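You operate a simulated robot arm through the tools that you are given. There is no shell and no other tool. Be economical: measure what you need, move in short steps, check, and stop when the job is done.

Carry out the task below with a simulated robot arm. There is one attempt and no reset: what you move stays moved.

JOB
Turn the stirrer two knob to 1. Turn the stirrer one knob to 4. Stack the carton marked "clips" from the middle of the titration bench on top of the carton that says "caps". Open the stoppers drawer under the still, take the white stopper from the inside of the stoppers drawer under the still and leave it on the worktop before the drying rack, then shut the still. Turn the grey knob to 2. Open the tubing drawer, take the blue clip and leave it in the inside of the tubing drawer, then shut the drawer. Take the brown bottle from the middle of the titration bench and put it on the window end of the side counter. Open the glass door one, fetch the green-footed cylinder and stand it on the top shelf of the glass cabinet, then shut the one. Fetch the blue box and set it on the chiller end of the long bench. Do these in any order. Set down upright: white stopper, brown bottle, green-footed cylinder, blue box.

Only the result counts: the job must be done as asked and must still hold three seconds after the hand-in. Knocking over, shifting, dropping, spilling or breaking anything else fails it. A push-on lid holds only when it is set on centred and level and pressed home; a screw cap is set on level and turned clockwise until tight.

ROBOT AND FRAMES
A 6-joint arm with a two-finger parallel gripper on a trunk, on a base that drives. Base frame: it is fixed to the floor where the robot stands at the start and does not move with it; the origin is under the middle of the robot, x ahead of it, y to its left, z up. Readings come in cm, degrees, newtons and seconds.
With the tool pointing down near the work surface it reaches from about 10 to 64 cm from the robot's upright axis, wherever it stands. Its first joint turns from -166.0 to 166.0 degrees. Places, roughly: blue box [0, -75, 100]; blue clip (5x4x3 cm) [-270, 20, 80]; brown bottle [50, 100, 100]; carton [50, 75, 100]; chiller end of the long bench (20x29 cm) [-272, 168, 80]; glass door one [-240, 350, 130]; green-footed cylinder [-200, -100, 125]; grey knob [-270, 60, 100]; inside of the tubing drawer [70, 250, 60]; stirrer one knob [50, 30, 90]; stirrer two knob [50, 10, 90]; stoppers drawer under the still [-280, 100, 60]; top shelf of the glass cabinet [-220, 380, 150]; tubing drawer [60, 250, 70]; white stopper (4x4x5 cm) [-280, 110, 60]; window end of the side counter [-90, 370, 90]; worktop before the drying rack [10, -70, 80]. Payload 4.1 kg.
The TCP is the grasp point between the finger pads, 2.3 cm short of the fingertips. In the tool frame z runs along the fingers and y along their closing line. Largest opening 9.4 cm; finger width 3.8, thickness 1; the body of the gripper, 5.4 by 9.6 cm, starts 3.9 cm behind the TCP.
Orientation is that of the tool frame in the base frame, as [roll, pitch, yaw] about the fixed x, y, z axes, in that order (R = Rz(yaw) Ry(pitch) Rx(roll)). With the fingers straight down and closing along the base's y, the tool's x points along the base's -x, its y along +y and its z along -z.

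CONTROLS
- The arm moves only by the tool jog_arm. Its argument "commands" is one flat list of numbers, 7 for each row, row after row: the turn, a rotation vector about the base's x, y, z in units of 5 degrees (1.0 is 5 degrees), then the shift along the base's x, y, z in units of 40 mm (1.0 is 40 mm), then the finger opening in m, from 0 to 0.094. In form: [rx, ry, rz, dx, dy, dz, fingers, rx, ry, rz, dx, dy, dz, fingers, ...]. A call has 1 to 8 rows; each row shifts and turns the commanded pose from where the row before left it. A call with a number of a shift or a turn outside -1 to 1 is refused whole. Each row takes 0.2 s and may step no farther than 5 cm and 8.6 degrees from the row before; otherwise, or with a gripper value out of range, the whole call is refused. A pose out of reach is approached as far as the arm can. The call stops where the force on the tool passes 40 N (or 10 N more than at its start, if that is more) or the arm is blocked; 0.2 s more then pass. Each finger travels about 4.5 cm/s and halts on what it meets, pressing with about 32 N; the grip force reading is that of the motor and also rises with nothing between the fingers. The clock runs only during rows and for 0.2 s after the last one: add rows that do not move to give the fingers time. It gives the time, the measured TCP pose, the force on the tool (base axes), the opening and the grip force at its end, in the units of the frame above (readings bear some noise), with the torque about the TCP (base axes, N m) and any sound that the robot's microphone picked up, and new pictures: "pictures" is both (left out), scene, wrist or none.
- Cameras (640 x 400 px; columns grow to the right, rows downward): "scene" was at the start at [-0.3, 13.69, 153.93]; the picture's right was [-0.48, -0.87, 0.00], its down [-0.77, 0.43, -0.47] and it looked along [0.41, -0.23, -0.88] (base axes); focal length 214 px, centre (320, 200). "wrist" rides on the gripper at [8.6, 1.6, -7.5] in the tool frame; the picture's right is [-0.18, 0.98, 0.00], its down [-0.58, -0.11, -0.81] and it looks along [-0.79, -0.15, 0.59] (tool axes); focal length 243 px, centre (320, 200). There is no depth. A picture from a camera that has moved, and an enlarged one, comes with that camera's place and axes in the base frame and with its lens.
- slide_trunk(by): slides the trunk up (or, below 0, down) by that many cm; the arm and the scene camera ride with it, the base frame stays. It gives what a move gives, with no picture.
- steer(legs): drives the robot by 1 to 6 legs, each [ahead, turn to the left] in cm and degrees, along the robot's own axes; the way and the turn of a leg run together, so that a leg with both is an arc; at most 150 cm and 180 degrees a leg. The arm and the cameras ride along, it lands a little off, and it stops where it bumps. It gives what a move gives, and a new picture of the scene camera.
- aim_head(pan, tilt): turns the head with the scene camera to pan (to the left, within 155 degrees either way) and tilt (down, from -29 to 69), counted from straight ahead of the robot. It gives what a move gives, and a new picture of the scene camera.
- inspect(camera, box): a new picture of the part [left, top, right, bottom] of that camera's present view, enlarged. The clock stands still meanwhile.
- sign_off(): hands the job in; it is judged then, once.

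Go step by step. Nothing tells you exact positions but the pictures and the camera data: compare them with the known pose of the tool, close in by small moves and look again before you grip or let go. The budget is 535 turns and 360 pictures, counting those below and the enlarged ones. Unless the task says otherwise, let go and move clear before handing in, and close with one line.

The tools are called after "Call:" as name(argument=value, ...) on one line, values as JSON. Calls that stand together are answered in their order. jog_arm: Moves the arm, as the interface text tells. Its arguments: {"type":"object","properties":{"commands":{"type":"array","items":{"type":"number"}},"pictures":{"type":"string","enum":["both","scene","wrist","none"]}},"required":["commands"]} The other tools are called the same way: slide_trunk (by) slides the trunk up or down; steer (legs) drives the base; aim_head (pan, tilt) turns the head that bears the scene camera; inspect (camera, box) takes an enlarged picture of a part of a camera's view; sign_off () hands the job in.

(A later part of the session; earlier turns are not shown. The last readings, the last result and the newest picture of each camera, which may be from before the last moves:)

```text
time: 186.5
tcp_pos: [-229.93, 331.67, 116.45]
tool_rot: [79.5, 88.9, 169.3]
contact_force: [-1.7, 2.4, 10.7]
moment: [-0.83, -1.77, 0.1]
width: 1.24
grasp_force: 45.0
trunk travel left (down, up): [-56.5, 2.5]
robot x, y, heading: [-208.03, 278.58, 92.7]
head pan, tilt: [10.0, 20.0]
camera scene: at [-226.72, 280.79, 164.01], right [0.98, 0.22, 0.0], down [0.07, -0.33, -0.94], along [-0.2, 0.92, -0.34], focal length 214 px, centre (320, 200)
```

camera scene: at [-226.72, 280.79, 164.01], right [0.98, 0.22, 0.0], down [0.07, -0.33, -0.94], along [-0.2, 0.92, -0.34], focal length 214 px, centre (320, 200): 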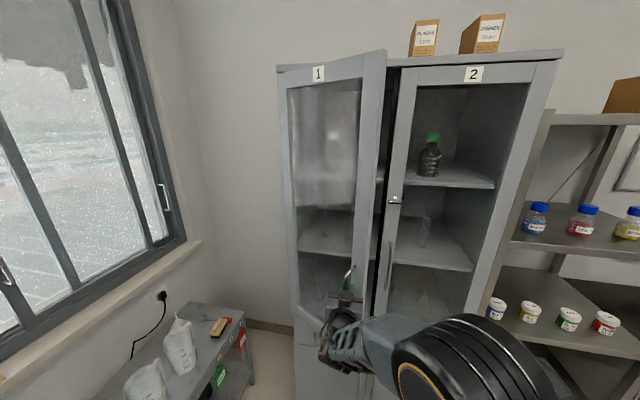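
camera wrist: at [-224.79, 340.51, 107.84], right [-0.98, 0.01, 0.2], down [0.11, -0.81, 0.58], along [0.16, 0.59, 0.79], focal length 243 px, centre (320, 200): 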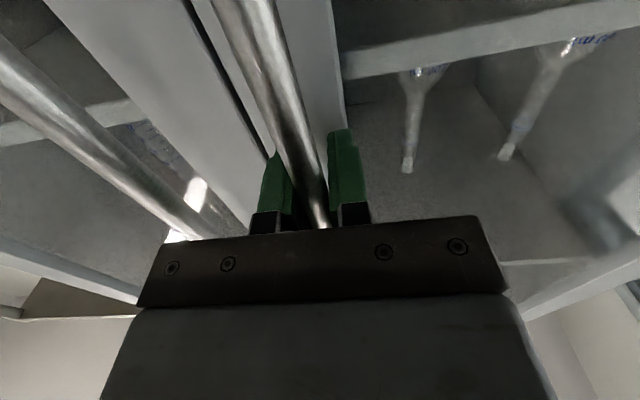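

Call:
jog_arm(commands=[0, 0, 0, -0.48, -0.55, 0, 0, 0, 0, 0, -0.52, -0.52, 0, 0, 0, 0, 0, -0.58, -0.45, 0, 0, 0, 0, 0, -0.62, -0.42, 0, 0], pictures="scene")

```text
time: 187.5
tcp_pos: [-238.79, 324.11, 116.34]
tool_rot: [108.0, 89.0, -162.5]
contact_force: [-2.1, 2.6, -10.2]
moment: [0.2, -1.75, 0.14]
width: 1.21
grasp_force: 45.0
trunk travel left (down, up): [-56.5, 2.5]
robot x, y, heading: [-208.29, 278.71, 92.5]
head pan, tilt: [10.0, 20.0]
camera scene: at [-226.82, 280.99, 163.94], right [0.98, 0.21, 0.0], down [0.07, -0.33, -0.94], along [-0.2, 0.92, -0.34], focal length 214 px, centre (320, 200)
```

scene: 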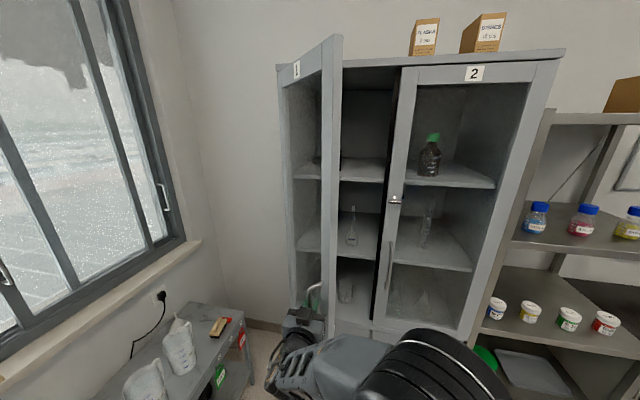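

Call:
jog_arm(commands=[0, 0, 0, -0.65, -0.36, 0, 0, 0, 0, 0, -0.67, -0.3, 0, 0, 0, 0, 0, -0.7, -0.24, 0, 0, 0, 0, 0, -0.7, -0.2, 0, 0], pictures="scene")

```text
time: 188.5
tcp_pos: [-249.76, 320.13, 116.48]
tool_rot: [93.9, 88.9, -176.5]
contact_force: [-4.1, 24.8, -3.6]
moment: [0.45, -1.73, 0.08]
width: 1.18
grasp_force: 45.1
trunk travel left (down, up): [-56.5, 2.5]
robot x, y, heading: [-207.95, 278.35, 92.6]
head pan, tilt: [10.0, 20.0]
camera scene: at [-226.82, 281.42, 163.98], right [0.98, 0.21, 0.0], down [0.07, -0.34, -0.94], along [-0.2, 0.92, -0.34], focal length 214 px, centre (320, 200)
```

scene: 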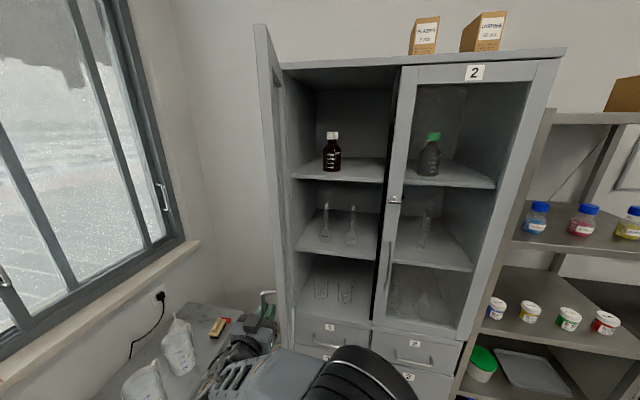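

Call:
jog_arm(commands=[0, 0, 0, -0.5, 0.1, 0, 0, 0, 0, 0, 0, 0, 0, 0.03, 0, 0, 0, 0, 0, 0, 0.045, 0, 0, 0, 0, 0, 0, 0.045], pictures="both")

```text
time: 189.5
tcp_pos: [-251.62, 320.01, 116.61]
tool_rot: [91.8, 88.8, -178.6]
contact_force: [-0.9, 0.2, -0.2]
moment: [0.01, -0.02, 0.01]
width: 4.49
grasp_force: 0.1
trunk travel left (down, up): [-56.5, 2.5]
robot x, y, heading: [-208.58, 278.26, 92.5]
head pan, tilt: [10.0, 20.0]
camera scene: at [-226.67, 280.89, 163.99], right [0.98, 0.21, 0.0], down [0.07, -0.33, -0.94], along [-0.2, 0.92, -0.34], focal length 214 px, centre (320, 200)
camera wrist: at [-253.64, 312.57, 108.03], right [-0.98, 0.01, 0.2], down [0.12, -0.81, 0.58], along [0.17, 0.59, 0.79], focal length 243 px, centre (320, 200)
```

scene: 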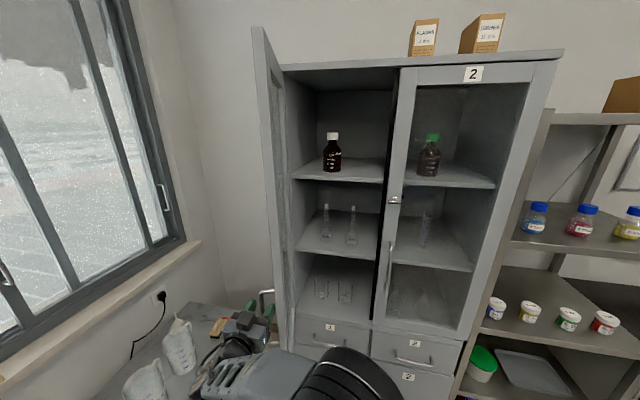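
wrist: 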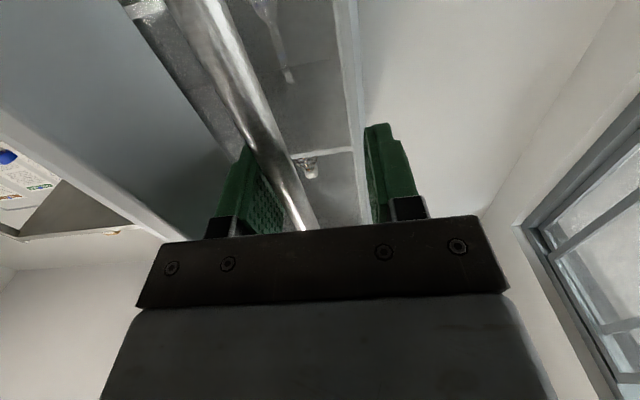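

Door stands open about 80°. Back away.

Call:
steer(legs=[[-25, 0]])

```text
time: 191.3
tcp_pos: [-250.85, 294.73, 116.77]
tool_rot: [90.9, 88.8, -178.8]
contact_force: [-0.8, -0.1, 0.6]
moment: [0.01, 0.02, -0.03]
width: 4.5
grasp_force: 0.0
trunk travel left (down, up): [-56.5, 2.5]
robot x, y, heading: [-207.28, 253.39, 92.9]
head pan, tilt: [10.0, 20.0]
camera scene: at [-225.51, 255.8, 164.0], right [0.97, 0.22, 0.0], down [0.08, -0.33, -0.94], along [-0.21, 0.92, -0.34], focal length 214 px, centre (320, 200)
```

scene: 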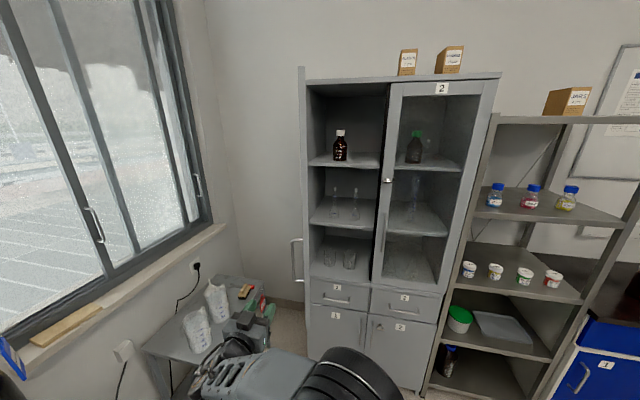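

Door is open. Now to the long bench: turn and drive to y≈105, facing the still.

Call:
steer(legs=[[0, 177], [143, 0], [0, -90]])

Call:
aim_head(pan=0, tilt=30)

```text
time: 209.9
tcp_pos: [-240.52, 62.8, 116.7]
tool_rot: [92.2, 88.8, -88.1]
contact_force: [0.6, 0.6, 0.5]
moment: [0.01, -0.01, 0.03]
width: 4.52
grasp_force: 0.0
trunk travel left (down, up): [-56.5, 2.5]
robot x, y, heading: [-199.15, 106.38, -177.5]
head pan, tilt: [10.0, 20.0]
camera scene: at [-201.17, 87.93, 163.99], right [-0.22, 0.98, 0.0], down [0.33, 0.07, -0.94], along [-0.92, -0.2, -0.34], focal length 214 px, centre (320, 200)
```

scene: 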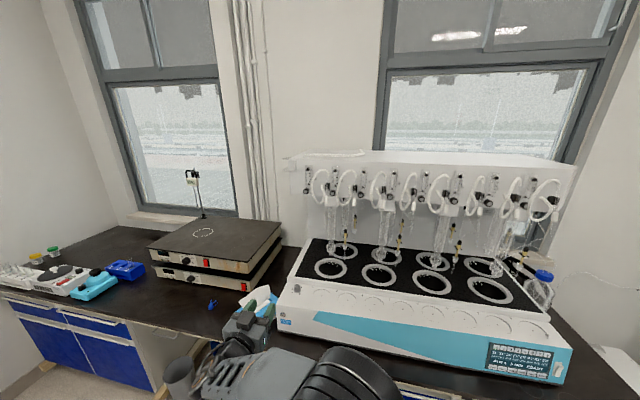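

```text
time: 210.6
tcp_pos: [-240.46, 62.74, 116.73]
tool_rot: [91.7, 88.8, -88.5]
contact_force: [0.2, -0.1, 0.7]
moment: [-0.01, -0.02, -0.04]
width: 4.48
grasp_force: 0.0
trunk travel left (down, up): [-56.5, 2.5]
robot x, y, heading: [-198.71, 106.27, -177.4]
head pan, tilt: [0.0, 30.0]
camera scene: at [-201.11, 89.54, 162.39], right [-0.05, 1.0, 0.0], down [0.5, 0.02, -0.87], along [-0.87, -0.04, -0.5], focal length 214 px, centre (320, 200)
```

scene: 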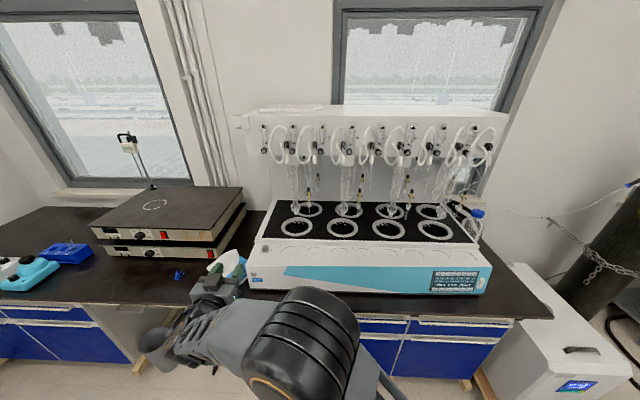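

Call:
inspect(camera="scene", box=[80, 190, 272, 310])

Call:
inspect(camera="scene", box=[330, 240, 586, 400])

```text
3.33 times, centred on (176, 250) of scene
camera zoom: at [-201.11, 89.54, 162.39], right [-0.05, 1.0, 0.0], down [0.5, 0.02, -0.87], along [-0.87, -0.04, -0.5], focal length 715 px, centre (800, 33)
```

zoom: 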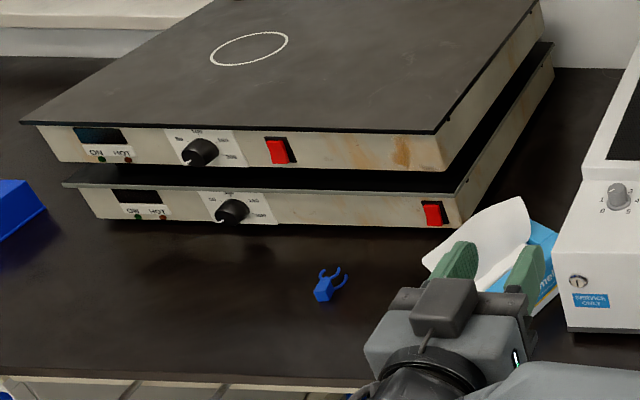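

```text
2.50 times, centred on (458, 320) of scene
camera zoom: at [-201.11, 89.54, 162.39], right [-0.05, 1.0, 0.0], down [0.5, 0.02, -0.87], along [-0.87, -0.04, -0.5], focal length 536 px, centre (-25, -100)
```

zoom: 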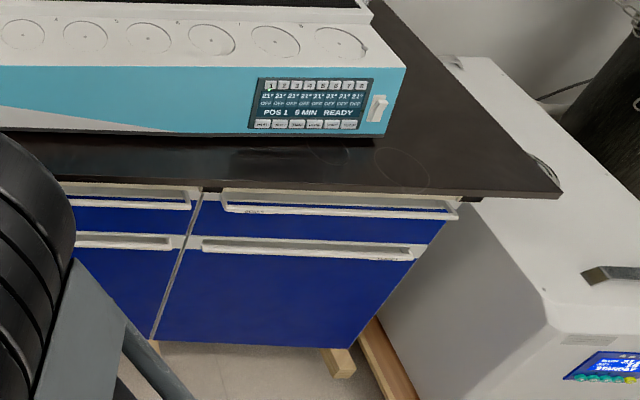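

The grey knob is on the still's front left; the drawers are below. I'll back up a bit and bring the arm straight ahead with vertical closing.

Call:
steer(legs=[[-18, 0]])

Call:
jog_arm(commands=[0, 0, 0, -0.5, 0.7, 0, 0.05, 0, 0, 0, -0.5, 0.7, 0, 0.05, 0, 0, 0, -0.5, 0.7, 0, 0.05, 0, 0, 0, -0.5, 0.7, 0, 0.05, 0, 0, 0, -0.3, 0.7, 0, 0.05, 0, 0, 0, -0.3, 0.7, 0, 0.05, 0, 0, 0, -0.2, 0.7, 0, 0.05, 0, 0, 0, 0, 0.7, 0, 0.05], pictures="none")

Call:
jog_arm(commands=[-1, 0, 0, 0, 0.6, 0, 0.05, -1, 0, 0, 0, 0.6, 0, 0.05, -1, 0, 0, 0, 0.6, 0, 0.05, -1, 0, 0, 0, 0.6, 0, 0.05, -1, 0, 0, 0, 0, 0, 0.05, -1, 0, 0, 0, 0, 0, 0.05, -1, 0, 0, 0, 0, 0, 0.05, -1, 0, 0, 0, 0, 0, 0.05], pictures="none")

Call:
jog_arm(commands=[-1, 0, 0, 0, 0, 0, 0.05, -1, 0, 0, 0, 0, 0, 0.05, -1, 0, 0, 0, 0, 0, 0.05, -1, 0, 0, 0, 0, 0, 0.05, -1, 0, 0, 0, 0, 0, 0.05, -1, 0, 0, 0, 0, 0, 0.05, -1, 0, 0, 0, 0, 0, 0.05, -1, 0, 0, 0, 0, 0, 0.05], pictures="none")

```text
time: 212.1
tcp_pos: [-222.77, 63.96, 116.74]
tool_rot: [90.6, 88.8, -90.2]
contact_force: [-0.6, 0.0, -0.1]
moment: [-0.01, 0.01, -0.02]
width: 4.51
grasp_force: 0.0
trunk travel left (down, up): [-56.5, 2.5]
robot x, y, heading: [-181.09, 107.31, -177.8]
head pan, tilt: [0.0, 30.0]
camera scene: at [-183.15, 90.31, 162.39], right [-0.04, 1.0, 0.0], down [0.5, 0.02, -0.87], along [-0.87, -0.03, -0.5], focal length 214 px, centre (320, 200)
```

scene: 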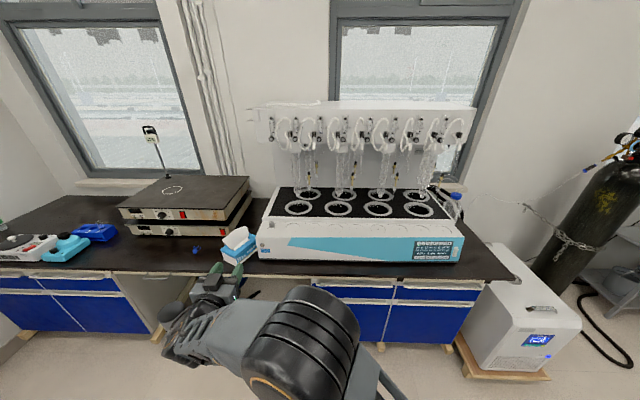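

```text
time: 213.9
tcp_pos: [-234.13, 86.36, 116.59]
tool_rot: [90.7, 88.8, -89.8]
contact_force: [-1.3, -0.2, -0.2]
moment: [-0.02, -0.05, -0.02]
width: 5.0
grasp_force: 0.2
trunk travel left (down, up): [-56.5, 2.5]
robot x, y, heading: [-180.84, 107.17, -177.8]
head pan, tilt: [0.0, 30.0]
```

```text
time: 215.7
tcp_pos: [-231.39, 86.12, 131.17]
tool_rot: [91.3, 49.1, -89.6]
contact_force: [0.2, 0.4, 0.1]
moment: [0.01, 0.01, 0.0]
width: 4.99
grasp_force: 0.1
out of reach, approached as far as the arm can: row 3, 4, 5, 6, 7, 8
trunk travel left (down, up): [-56.5, 2.5]
robot x, y, heading: [-180.46, 106.8, -178.0]
head pan, tilt: [0.0, 30.0]
```

```text
time: 217.5
tcp_pos: [-229.65, 83.29, 147.1]
tool_rot: [91.1, 9.0, -89.9]
contact_force: [-0.5, 0.7, 0.3]
moment: [0.02, -0.02, -0.01]
width: 5.0
grasp_force: 0.1
out of reach, approached as far as the arm can: row 1, 2, 3, 4, 5, 6, 7, 8
trunk travel left (down, up): [-56.5, 2.5]
robot x, y, heading: [-180.77, 106.9, -177.9]
head pan, tilt: [0.0, 30.0]
```

The horizontal pose works only with the TCP ≥16 cm left (or right) of the robot axis. I'll stay on the left side and recover height.

Call:
jog_arm(commands=[-1, 0, 0, 0, -0.2, -0.5, 0.05, -0.8, 0, 0, 0, -0.2, -0.7, 0.05, 0, 0, 0, 0, -0.2, -0.7, 0.05, 0, 0, 0, 0, 0, -0.7, 0.05, 0, 0, 0, 0, 0, -0.7, 0.05, 0, 0, 0, 0, 0, -0.7, 0.05], pictures="scene")

```text
time: 218.9
tcp_pos: [-231.41, 81.07, 150.6]
tool_rot: [91.0, 0.0, -90.1]
contact_force: [-0.3, 0.1, 0.6]
moment: [-0.03, -0.01, 0.0]
width: 5.01
grasp_force: 0.2
out of reach, approached as far as the arm can: row 1, 2, 3, 4, 5, 6
trunk travel left (down, up): [-56.5, 2.5]
robot x, y, heading: [-180.9, 106.87, -177.9]
head pan, tilt: [0.0, 30.0]
camera scene: at [-183.22, 90.31, 162.39], right [-0.04, 1.0, 0.0], down [0.5, 0.02, -0.87], along [-0.87, -0.03, -0.5], focal length 214 px, centre (320, 200)
```

scene: 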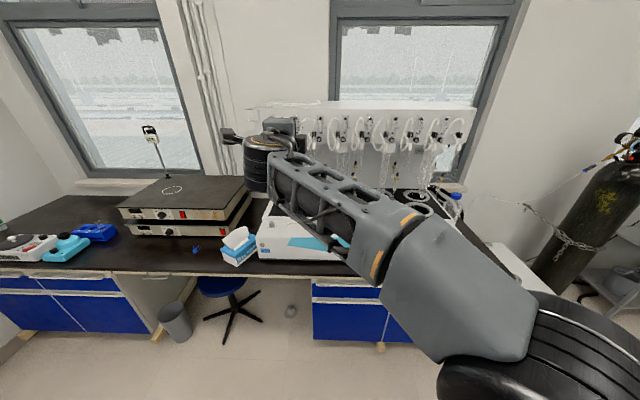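

Call:
jog_arm(commands=[1, 0, 0, 0, -0.3, -0.5, 0.05, 1, 0, 0, 0, -0.3, -0.5, 0.05, 1, 0, 0, 0, -0.3, -0.5, 0.05, 1, 0, 0, 0, -0.3, -0.5, 0.05, 1, 0, 0, 0, -0.3, -0.5, 0.05, 1, 0, 0, 0, -0.3, -0.5, 0.05, 1, 0, 0, 0, -0.3, -0.5, 0.05, 1, 0, 0, 0, -0.3, -0.5, 0.05], pictures="none")

Call:
jog_arm(commands=[1, 0, 0, 0, 0, -0.5, 0.05, 1, 0, 0, 0, 0, -0.5, 0.05, 1, 0, 0, 0, 0, -0.5, 0.05, 1, 0, 0, 0, 0, -0.5, 0.05, 1, 0, 0, 0, 0, -0.5, 0.05, 1, 0, 0, 0, 0, -0.5, 0.05, 1, 0, 0, 0, 0, -0.5, 0.05, 1, 0, 0, 0, 0, -0.5, 0.05], pictures="none")

```text
time: 220.7
tcp_pos: [-231.53, 71.3, 134.75]
tool_rot: [90.7, 39.9, -90.0]
contact_force: [-0.1, 0.5, -0.3]
moment: [-0.01, 0.02, -0.04]
width: 5.01
grasp_force: 0.1
trunk travel left (down, up): [-56.5, 2.5]
robot x, y, heading: [-181.02, 107.03, -177.6]
head pan, tilt: [0.0, 30.0]
```

```text
time: 222.5
tcp_pos: [-231.21, 71.06, 118.65]
tool_rot: [90.7, 79.9, -89.9]
contact_force: [0.4, -0.3, 0.2]
moment: [0.03, 0.02, 0.02]
width: 5.02
grasp_force: 0.2
trunk travel left (down, up): [-56.5, 2.5]
robot x, y, heading: [-180.62, 106.73, -177.7]
head pan, tilt: [0.0, 30.0]
```

Call:
jog_arm(commands=[-1, 0, 0, 0, 0, 0, 0.05, -1, 0, 0, 0, 0, 0, 0.05, -1, 0, 0, 0, 0, 0, 0.05, -1, 0, 0, 0, 0, 0, 0.05, -1, 0, 0, 0, 0, 0, 0.05, -1, 0, 0, 0, 0, 0, 0.05, -1, 0, 0, 0, 0, 0, 0.05, -1, 0, 0, 0, 0, 0, 0.05], pictures="none")

Call:
jog_arm(commands=[-1, 0, 0, 0, 0, 0, 0.05, -1, 0, 0, 0, 0, 0, 0.05, -1, 0, 0, 0, 0, 0, 0.05, -1, 0, 0, 0, 0, 0, 0.05, -1, 0, 0, 0, 0, 0, 0.05, -1, 0, 0, 0, 0, 0, 0.05, -1, 0, 0, 0, 0, 0, 0.05, -1, 0, 0, 0, 0, 0, 0.05], pictures="none")

```text
time: 224.3
tcp_pos: [-232.8, 66.18, 126.01]
tool_rot: [91.1, 40.3, -89.9]
contact_force: [0.2, -1.0, 0.1]
moment: [0.0, 0.0, -0.02]
width: 4.99
grasp_force: 0.0
out of reach, approached as far as the arm can: row 5, 6, 7, 8
trunk travel left (down, up): [-56.5, 2.5]
robot x, y, heading: [-180.9, 106.76, -178.0]
head pan, tilt: [0.0, 30.0]
```

```text
time: 226.1
tcp_pos: [-237.95, 57.08, 137.3]
tool_rot: [90.7, -0.2, -90.1]
contact_force: [0.8, -0.6, 0.3]
moment: [-0.02, -0.01, 0.01]
width: 5.02
grasp_force: 0.1
out of reach, approached as far as the arm can: row 1, 2, 3, 4, 5, 6, 7, 8
trunk travel left (down, up): [-56.5, 2.5]
robot x, y, heading: [-180.96, 107.15, -177.9]
head pan, tilt: [0.0, 30.0]
```

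Roll this way hits a joint limit; roll the opposite way instead.

Call:
jog_arm(commands=[1, 0, 0, 0.2, 0.3, -0.5, 0.05, 1, 0, 0, 0.2, 0.3, -0.5, 0.05, 1, 0, 0, 0.2, 0.3, -0.5, 0.05, 1, 0, 0, 0.2, 0.3, -0.5, 0.05, 1, 0, 0, 0.2, 0.3, -0.5, 0.05, 1, 0, 0, 0.2, 0.3, -0.5, 0.05, 1, 0, 0, 0.2, 0.3, -0.5, 0.05, 1, 0, 0, 0.2, 0.3, -0.5, 0.05], pictures="none")

Call:
jog_arm(commands=[1, 0, 0, 0, 0, 0, 0.05, 1, 0, 0, 0, 0, 0, 0.05, 1, 0, 0, 0, 0, 0, 0.05, 1, 0, 0, 0, 0, 0, 0.05, 1, 0, 0, 0, 0, 0, 0.05, 1, 0, 0, 0, 0, 0, 0.05, 1, 0, 0, 0, 0, 0, 0.05, 1, 0, 0, 0, 0, 0, 0.05], pictures="none")

Call:
jog_arm(commands=[1, 0, 0, 0, 0, 0, 0.05, 1, 0, 0, 0, 0, 0, 0.05, 1, 0, 0, 0, 0, 0, 0.05, 1, 0, 0, 0, 0, 0, 0.05, 1, 0, 0, 0, 0, 0, 0.05, 1, 0, 0, 0, 0, 0, 0.05, 1, 0, 0, 0, 0, 0, 0.05, 1, 0, 0, 0, 0, 0, 0.05], pictures="none")

Call:
jog_arm(commands=[1, 0, 0, 0, 0, 0, 0.05, 1, 0, 0, 0, 0, 0, 0.05, 1, 0, 0, 0, 0, 0, 0.05, 1, 0, 0, 0, 0, 0, 0.05, 1, 0, 0, 0, 0, 0, 0.05, 1, 0, 0, 0, 0, 0, 0.05, 1, 0, 0, 0, 0, 0, 0.05, 1, 0, 0, 0, 0, 0, 0.05], pictures="none")

```text
time: 227.9
tcp_pos: [-233.33, 63.78, 124.32]
tool_rot: [91.0, 40.0, -89.9]
contact_force: [0.5, -0.6, -0.1]
moment: [0.01, 0.01, -0.01]
width: 5.04
grasp_force: 0.1
out of reach, approached as far as the arm can: row 1, 2, 3, 4, 5, 8
trunk travel left (down, up): [-56.5, 2.5]
robot x, y, heading: [-180.61, 107.12, -177.6]
head pan, tilt: [0.0, 30.0]
```

```text
time: 229.7
tcp_pos: [-233.34, 63.73, 124.15]
tool_rot: [90.8, 79.9, -89.9]
contact_force: [-0.4, 0.5, -0.5]
moment: [0.04, -0.03, -0.01]
width: 5.01
grasp_force: 0.0
trunk travel left (down, up): [-56.5, 2.5]
robot x, y, heading: [-181.23, 107.15, -177.3]
head pan, tilt: [0.0, 30.0]
```

```text
time: 231.5
tcp_pos: [-233.35, 63.77, 124.07]
tool_rot: [-89.4, 60.1, 90.0]
contact_force: [-0.2, -0.1, 0.9]
moment: [0.0, 0.0, -0.02]
width: 5.01
grasp_force: 0.1
trunk travel left (down, up): [-56.5, 2.5]
robot x, y, heading: [-181.02, 107.06, -177.6]
head pan, tilt: [0.0, 30.0]
```

```text
time: 233.3
tcp_pos: [-233.32, 63.74, 124.2]
tool_rot: [-89.4, 20.2, 89.9]
contact_force: [0.7, -1.1, -0.5]
moment: [0.01, -0.05, 0.0]
width: 5.01
grasp_force: 0.0
trunk travel left (down, up): [-56.5, 2.5]
robot x, y, heading: [-180.98, 106.96, -178.0]
head pan, tilt: [0.0, 30.0]
```

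Call:
jog_arm(commands=[1, 0, 0, 0, 0, 0, 0.05, 1, 0, 0, 0, 0, 0, 0.05, 1, 0, 0, 0, 0, 0, 0.05, 1, 0, 0, 0, 0, 0, 0.05, 0, 0, 0, 0, 0.5, -0.5, 0.05, 0, 0, 0, 0, 0.5, -0.5, 0.05, 0, 0, 0, 0, 0.5, -0.5, 0.05], pictures="both")

```text
time: 234.9
tcp_pos: [-233.58, 69.7, 118.16]
tool_rot: [-89.4, 0.2, 90.0]
contact_force: [-0.4, 0.0, 0.1]
moment: [0.0, 0.01, 0.03]
width: 4.99
grasp_force: 0.0
trunk travel left (down, up): [-56.5, 2.5]
robot x, y, heading: [-180.74, 106.99, -177.8]
head pan, tilt: [0.0, 30.0]
camera scene: at [-183.24, 90.31, 162.39], right [-0.04, 1.0, 0.0], down [0.5, 0.02, -0.87], along [-0.87, -0.03, -0.5], focal length 214 px, centre (320, 200)
camera wrist: at [-226.23, 78.3, 116.4], right [-0.01, -0.19, -0.98], down [0.81, -0.58, 0.1], along [-0.59, -0.79, 0.16], focal length 243 px, centre (320, 200)
```

scene: 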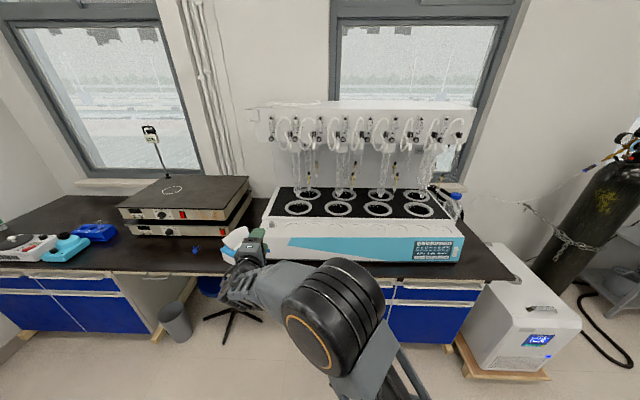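
wrist: 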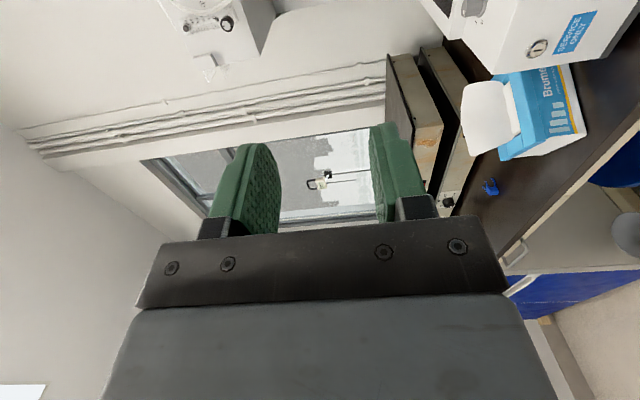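

Call:
inspect(camera="scene", box=[300, 260, 492, 350])

Call:
inspect(camera="scene", box=[390, 265, 486, 325])

```text
3.33 times, centred on (396, 305) of scene
camera zoom: at [-183.24, 90.31, 162.39], right [-0.04, 1.0, 0.0], down [0.5, 0.02, -0.87], along [-0.87, -0.03, -0.5], focal length 715 px, centre (67, -150)
```

zoom: 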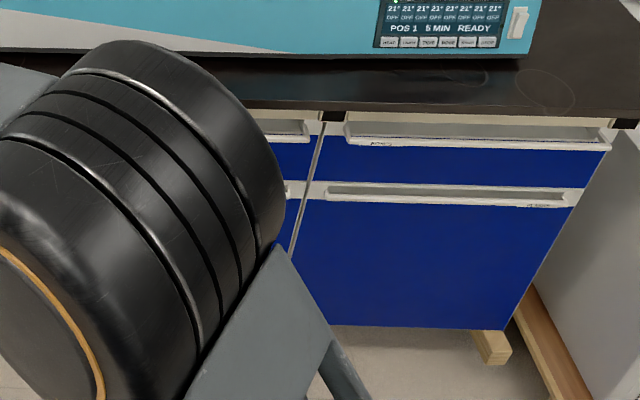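

```text
6.67 times, centred on (438, 295) of scene
camera zoom: at [-183.24, 90.31, 162.39], right [-0.04, 1.0, 0.0], down [0.5, 0.02, -0.87], along [-0.87, -0.03, -0.5], focal length 1430 px, centre (-467, -433)
```

zoom: 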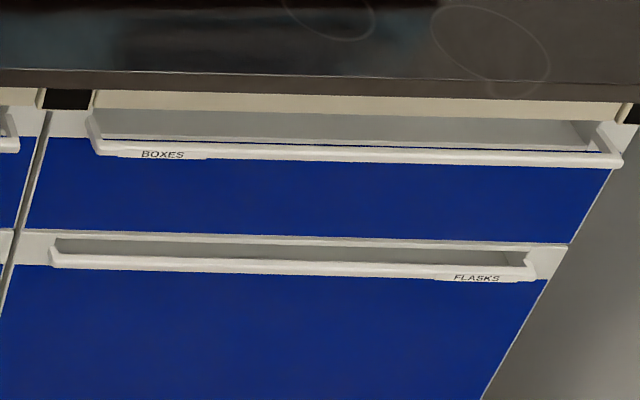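

Call:
slide_trunk(by=-38)

Call:
aim_head(pan=-10, tilt=25)

```text
time: 238.6
tcp_pos: [-233.48, 69.54, 80.12]
tool_rot: [-89.4, 0.2, 90.0]
contact_force: [-0.4, 0.0, 0.1]
moment: [-0.04, 0.0, 0.01]
width: 5.0
grasp_force: 0.0
trunk travel left (down, up): [-18.5, 40.5]
robot x, y, heading: [-181.09, 106.79, -177.6]
head pan, tilt: [0.0, 30.0]
```

```text
time: 239.3
tcp_pos: [-233.56, 69.62, 80.13]
tool_rot: [-89.3, 0.2, 90.0]
contact_force: [-0.6, 0.4, 0.0]
moment: [-0.01, -0.04, 0.01]
width: 4.98
grasp_force: 0.0
trunk travel left (down, up): [-18.5, 40.5]
robot x, y, heading: [-180.64, 107.0, -177.7]
head pan, tilt: [-10.0, 25.0]
camera scene: at [-183.31, 91.91, 125.18], right [0.14, 0.99, 0.0], down [0.42, -0.06, -0.91], along [-0.9, 0.12, -0.42], focal length 214 px, centre (320, 200)
```

scene: 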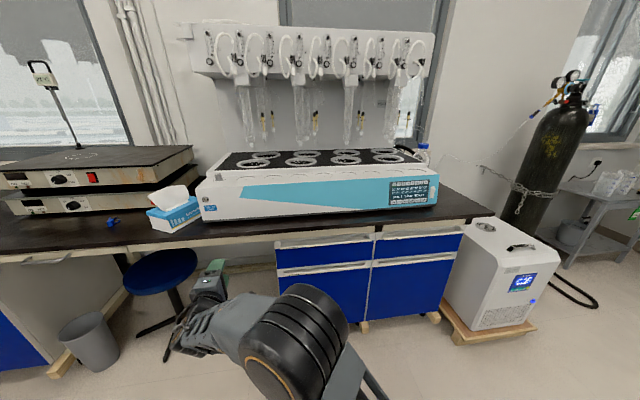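

Call:
inspect(camera="scene", box=[265, 220, 393, 300])

Call:
inspect(camera="scene", box=[185, 165, 265, 215])

```text
5.00 times, centred on (329, 260) of scene
camera zoom: at [-183.31, 91.91, 125.18], right [0.14, 0.99, 0.0], down [0.42, -0.06, -0.91], along [-0.9, 0.12, -0.42], focal length 1072 px, centre (275, -100)
```

zoom: 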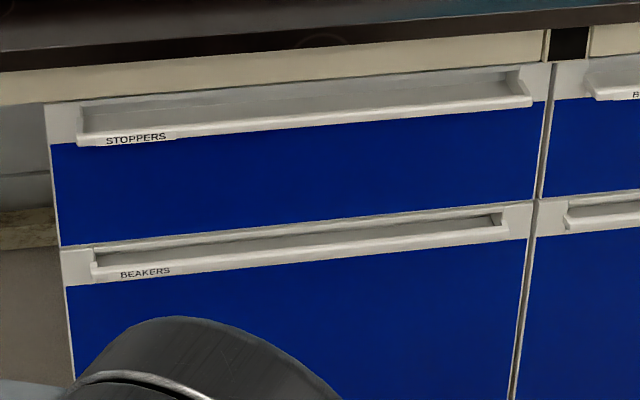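

```text
8.00 times, centred on (225, 190) of scene
camera zoom: at [-183.31, 91.91, 125.18], right [0.14, 0.99, 0.0], down [0.42, -0.06, -0.91], along [-0.9, 0.12, -0.42], focal length 1716 px, centre (1080, 280)
```

zoom: 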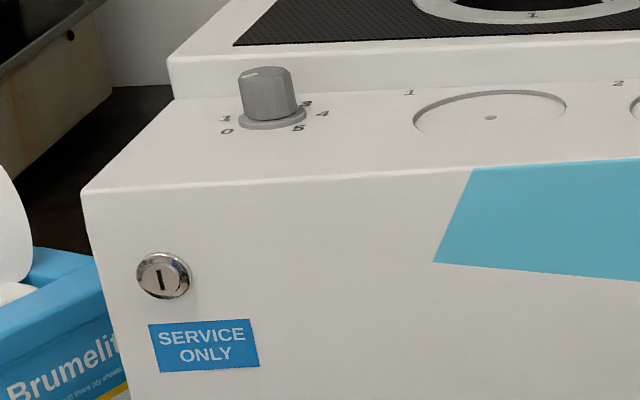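

Stoppers is the left column's top drawer with a scoop handle (y≈86–119). The grey knob sits on the still's deck with a vertical axis. Moving the gripper in front of the Stoppers handle.

Call:
jog_arm(commands=[0, 0, 0, 0, 0.8, -0.1, 0.04, 0, 0, 0, 0, 0.8, -0.1, 0.04, 0, 0, 0, 0, 0.8, -0.1, 0.04, 0, 0, 0, 0, 0.8, -0.1, 0.04, 0, 0, 0, 0, 0.8, -0.1, 0.04, 0, 0, 0, 0, 0.8, -0.1, 0.04], pictures="both")

```text
time: 240.7
tcp_pos: [-233.37, 88.89, 77.74]
tool_rot: [-89.4, 0.2, 90.0]
contact_force: [-0.3, -0.2, -0.6]
moment: [0.01, -0.02, 0.01]
width: 3.98
grasp_force: 0.1
trunk travel left (down, up): [-18.5, 40.5]
robot x, y, heading: [-181.02, 106.45, -177.8]
head pan, tilt: [-10.0, 25.0]
camera scene: at [-183.31, 91.89, 125.18], right [0.14, 0.99, 0.0], down [0.42, -0.06, -0.91], along [-0.9, 0.12, -0.42], focal length 214 px, centre (320, 200)
camera wrist: at [-226.1, 97.45, 76.03], right [-0.01, -0.19, -0.98], down [0.81, -0.58, 0.1], along [-0.59, -0.79, 0.16], focal length 243 px, centre (320, 200)
```

scene: 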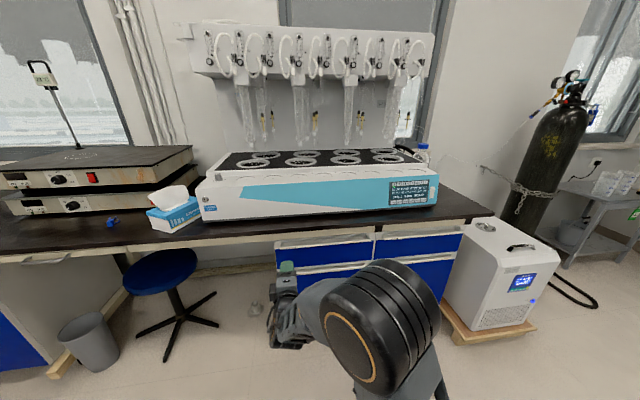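
wrist: 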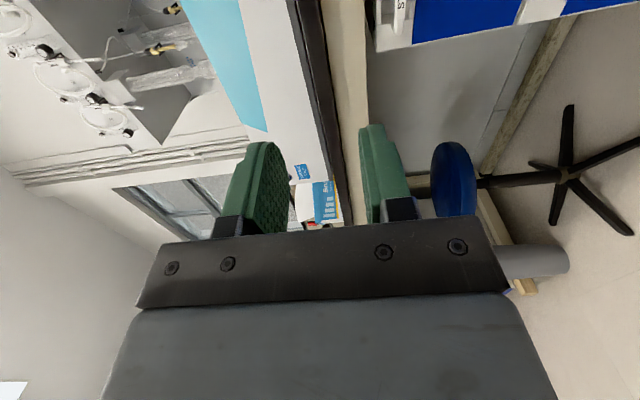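

Call:
inspect(camera="wrist", box=[320, 0, 480, 100])

```text
4.00 times, centred on (400, 50) of wrist
camera zoom: at [-226.1, 97.45, 76.03], right [-0.01, -0.19, -0.98], down [0.81, -0.58, 0.1], along [-0.59, -0.79, 0.16], focal length 970 px, centre (0, 800)
```

zoom: 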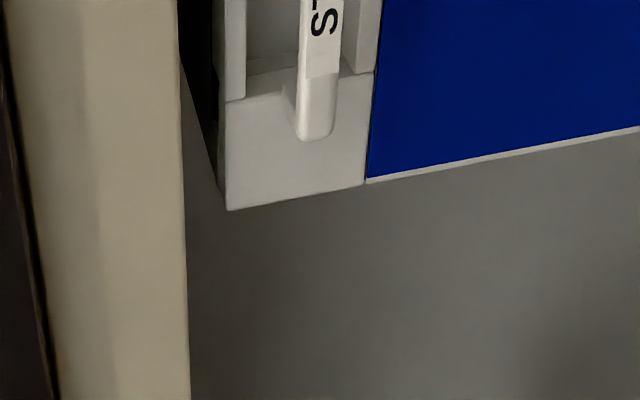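

Handle bar ≈ x −253.5, z ≈72. Lower to it and drive ahead.

Call:
jog_arm(commands=[0, 0, 0, 0, 0.2, -0.7, 0.05, 0, 0, 0, 0, 0.2, -0.6, 0.05], pictures="none")

Call:
steer(legs=[[12, 0]])

Call:
inspect(camera="wrist", box=[160, 0, 480, 200])

```text
time: 241.3
tcp_pos: [-233.59, 90.32, 72.81]
tool_rot: [-89.4, 0.2, 90.0]
contact_force: [0.0, 0.1, 0.3]
moment: [-0.01, -0.02, -0.05]
width: 4.97
grasp_force: 0.0
trunk travel left (down, up): [-18.5, 40.5]
robot x, y, heading: [-180.89, 107.19, -177.7]
head pan, tilt: [-10.0, 25.0]
```

```text
time: 242.5
tcp_pos: [-245.58, 89.89, 72.78]
tool_rot: [-89.4, 0.2, 89.9]
contact_force: [-0.1, -0.1, -0.1]
moment: [-0.02, 0.01, 0.0]
width: 5.0
grasp_force: 0.1
trunk travel left (down, up): [-18.5, 40.5]
robot x, y, heading: [-192.99, 106.51, -177.8]
head pan, tilt: [-10.0, 25.0]
camera scene: at [-195.28, 91.46, 125.19], right [0.14, 0.99, 0.0], down [0.42, -0.06, -0.91], along [-0.9, 0.12, -0.42], focal length 214 px, centre (320, 200)
```

scene: 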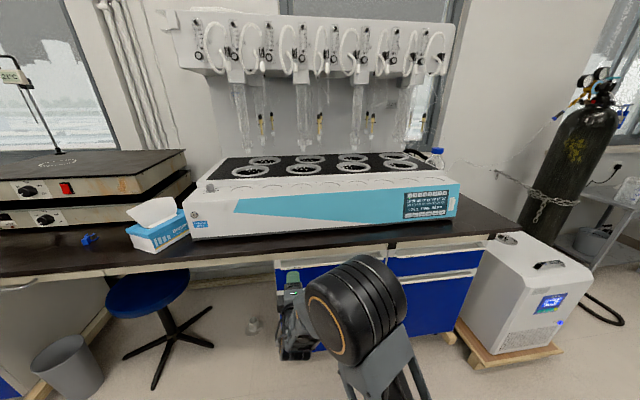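

```text
2.00 times, centred on (320, 100) of wrist
camera zoom: at [-238.25, 98.5, 71.04], right [-0.01, -0.19, -0.98], down [0.81, -0.58, 0.1], along [-0.59, -0.79, 0.16], focal length 485 px, centre (320, 400)
```

zoom: 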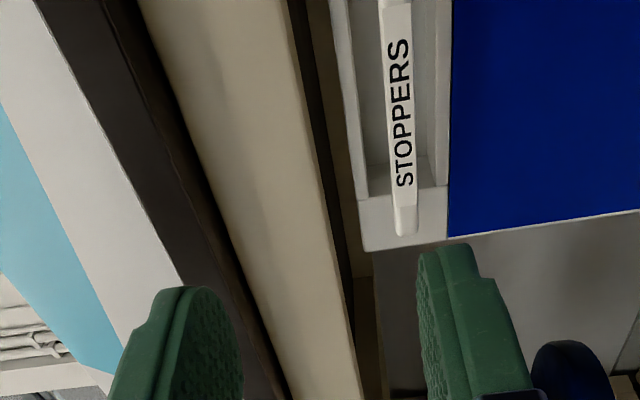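

Call:
jog_arm(commands=[0, 0, 0, 0, 0.4, -0.68, 0.035], pictures="none")

Call:
steer(legs=[[7, 0]])

Call:
inspect(camera="wrist", box=[160, 40, 480, 240])

```text
time: 242.9
tcp_pos: [-245.71, 91.28, 70.15]
tool_rot: [-89.3, 0.2, 90.0]
contact_force: [0.1, 0.4, 1.0]
moment: [0.0, 0.01, 0.03]
width: 3.51
grasp_force: 0.1
trunk travel left (down, up): [-18.5, 40.5]
robot x, y, heading: [-192.98, 106.53, -177.8]
head pan, tilt: [-10.0, 25.0]
```

```text
time: 243.9
tcp_pos: [-252.73, 91.19, 70.12]
tool_rot: [-89.3, 0.2, 90.1]
contact_force: [0.1, 0.1, 0.1]
moment: [0.01, 0.0, -0.03]
width: 3.5
grasp_force: 0.0
trunk travel left (down, up): [-18.5, 40.5]
robot x, y, heading: [-199.8, 106.15, -177.8]
head pan, tilt: [-10.0, 25.0]
camera scene: at [-202.25, 91.19, 125.19], right [0.14, 0.99, 0.0], down [0.42, -0.06, -0.91], along [-0.9, 0.12, -0.42], focal length 214 px, centre (320, 200)
```

scene: 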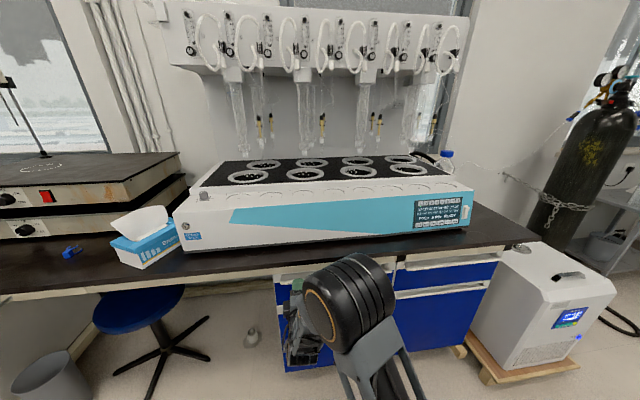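

```text
2.00 times, centred on (320, 140) of wrist
camera zoom: at [-245.36, 99.76, 68.42], right [-0.01, -0.19, -0.98], down [0.81, -0.58, 0.1], along [-0.59, -0.79, 0.16], focal length 485 px, centre (320, 320)
```

zoom: 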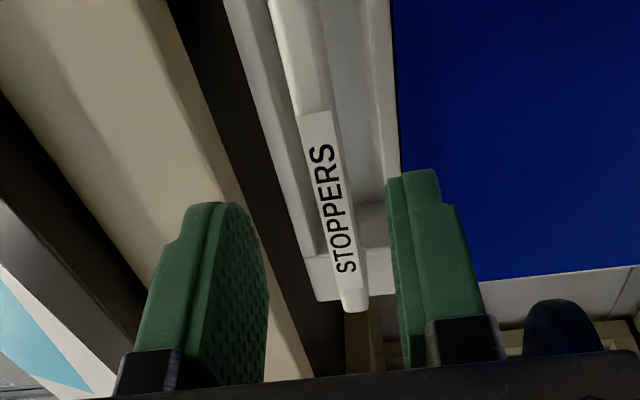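

Call:
steer(legs=[[1.6, 0]])

Call:
inspect(camera="wrist", box=[160, 40, 480, 240])

```text
time: 244.7
tcp_pos: [-254.32, 91.05, 70.12]
tool_rot: [-89.4, 0.1, 89.9]
contact_force: [-0.3, 0.2, 0.9]
moment: [-0.01, 0.01, 0.0]
width: 3.52
grasp_force: 0.0
trunk travel left (down, up): [-18.5, 40.5]
robot x, y, heading: [-201.18, 106.33, -178.1]
head pan, tilt: [-10.0, 25.0]
camera scene: at [-203.87, 91.13, 125.19], right [0.14, 0.99, 0.0], down [0.42, -0.06, -0.91], along [-0.9, 0.12, -0.42], focal length 214 px, centre (320, 200)
```

scene: 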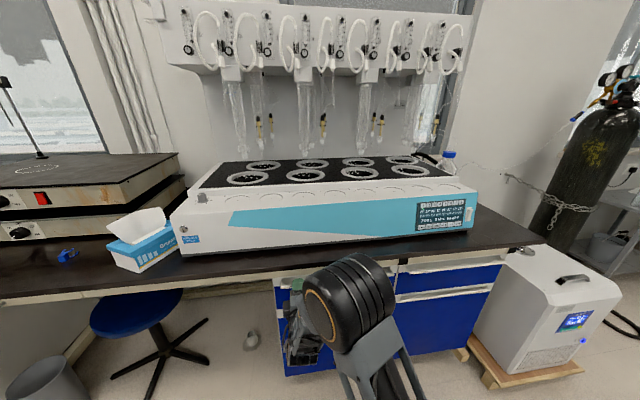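

```text
2.00 times, centred on (320, 140) of wrist
camera zoom: at [-246.97, 99.72, 68.42], right [-0.01, -0.19, -0.98], down [0.81, -0.58, 0.1], along [-0.59, -0.79, 0.16], focal length 485 px, centre (320, 320)
```

zoom: 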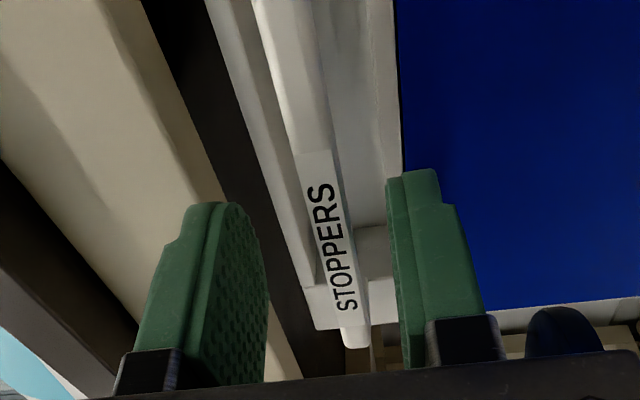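

Bar is between the fingers. Try closing here.

Call:
jog_arm(commands=[0, 0, 0, 0, 0, 0, 0, 0, 0, 0, 0, 0, 0, 0, 0, 0, 0, 0, 0, 0, 0], pictures="wrist")

```text
time: 245.5
tcp_pos: [-254.32, 91.04, 69.89]
tool_rot: [-89.8, 0.0, 89.8]
contact_force: [1.5, 0.9, -17.9]
moment: [0.7, -0.44, 0.01]
width: 0.95
grasp_force: 45.1
trunk travel left (down, up): [-18.5, 40.5]
robot x, y, heading: [-201.68, 105.86, -178.0]
head pan, tilt: [-10.0, 25.0]
camera wrist: at [-246.96, 99.73, 68.22], right [0.0, -0.18, -0.98], down [0.81, -0.58, 0.11], along [-0.59, -0.79, 0.15], focal length 243 px, centre (320, 200)
```

wrist: 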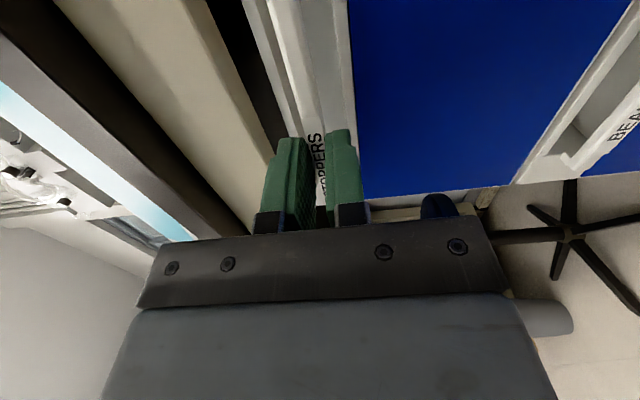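

Gripped the bar (0.95 cm). Pull back.

Call:
steer(legs=[[-24, 0]])

```text
time: 247.0
tcp_pos: [-237.7, 91.23, 69.84]
tool_rot: [-89.9, -0.1, 90.7]
contact_force: [-1.8, -3.0, -2.0]
moment: [0.23, -0.2, -0.48]
width: 0.96
grasp_force: 45.2
trunk travel left (down, up): [-18.5, 40.5]
robot x, y, heading: [-184.92, 106.82, -177.5]
head pan, tilt: [-10.0, 25.0]
stopped in leg 1: the force on the tool passed its limit at 42 N (the readings are from after the stop); the commanded pose is now the measured one
camera scene: at [-187.43, 91.71, 125.22], right [0.13, 0.99, 0.0], down [0.42, -0.05, -0.91], along [-0.9, 0.12, -0.42], focal length 214 px, centre (320, 200)
```

scene: 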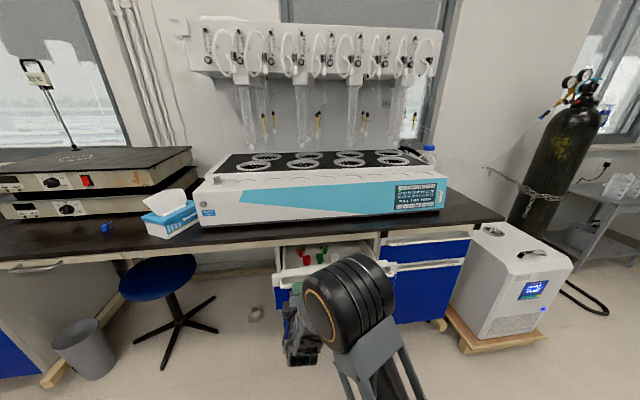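

Drawer open ~16.6 cm. Release, back off, and look inside.

Call:
jog_arm(commands=[0, 0, 0, 0, 0, 0, 0.04, 0, 0, 0, 0, 0, 0, 0.04], pictures="none")

Call:
steer(legs=[[-14, 0]])

Call:
slide_trunk(by=38)

Call:
aim_head(pan=-5, tilt=45)

```text
time: 247.6
tcp_pos: [-237.76, 91.27, 69.95]
tool_rot: [-89.8, 0.1, 90.5]
contact_force: [-0.4, 0.3, 0.3]
moment: [-0.01, 0.04, -0.02]
width: 4.01
grasp_force: 0.0
trunk travel left (down, up): [-18.5, 40.5]
robot x, y, heading: [-185.09, 106.72, -177.7]
head pan, tilt: [-10.0, 25.0]
```

```text
time: 248.9
tcp_pos: [-223.54, 91.76, 69.87]
tool_rot: [-89.9, 0.1, 90.8]
contact_force: [-0.3, 0.5, 0.7]
moment: [0.0, -0.03, -0.01]
width: 3.99
grasp_force: 0.1
trunk travel left (down, up): [-18.5, 40.5]
robot x, y, heading: [-171.16, 107.38, -177.2]
head pan, tilt: [-10.0, 25.0]
camera scene: at [-173.21, 92.36, 125.18], right [0.13, 0.99, 0.0], down [0.42, -0.05, -0.91], along [-0.9, 0.12, -0.42], focal length 214 px, centre (320, 200)
```

scene: 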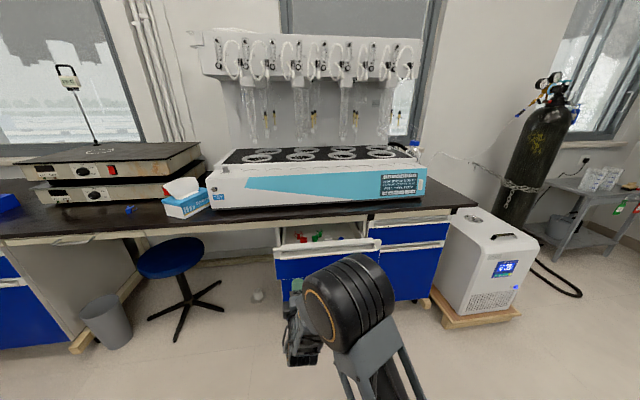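

```text
time: 252.6
tcp_pos: [-223.49, 91.8, 107.86]
tool_rot: [-89.9, 0.1, 90.8]
contact_force: [0.4, -0.2, -0.3]
moment: [-0.01, -0.03, -0.03]
width: 3.96
grasp_force: 0.0
trunk travel left (down, up): [-56.5, 2.5]
robot x, y, heading: [-170.69, 107.46, -177.4]
head pan, tilt: [-10.0, 25.0]
```

```text
time: 253.4
tcp_pos: [-223.57, 91.77, 107.99]
tool_rot: [-90.0, 0.2, 90.8]
contact_force: [-0.3, 0.3, -0.1]
moment: [0.05, -0.01, 0.01]
width: 4.0
grasp_force: 0.1
trunk travel left (down, up): [-56.5, 2.5]
robot x, y, heading: [-170.71, 107.74, -177.3]
head pan, tilt: [-5.0, 45.0]
camera scene: at [-172.19, 91.52, 160.13], right [0.04, 1.0, 0.0], down [0.71, -0.03, -0.71], along [-0.71, 0.03, -0.71], focal length 214 px, centre (320, 200)
```

scene: 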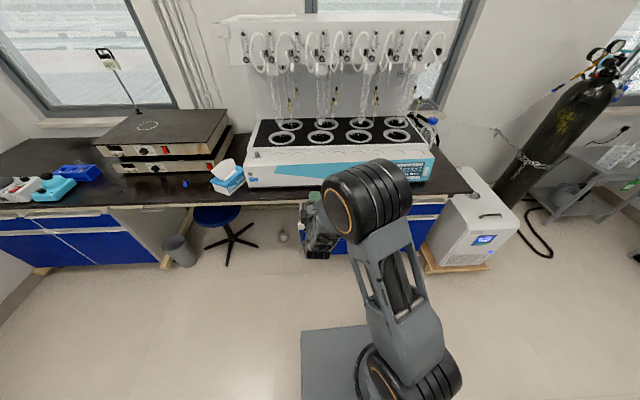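

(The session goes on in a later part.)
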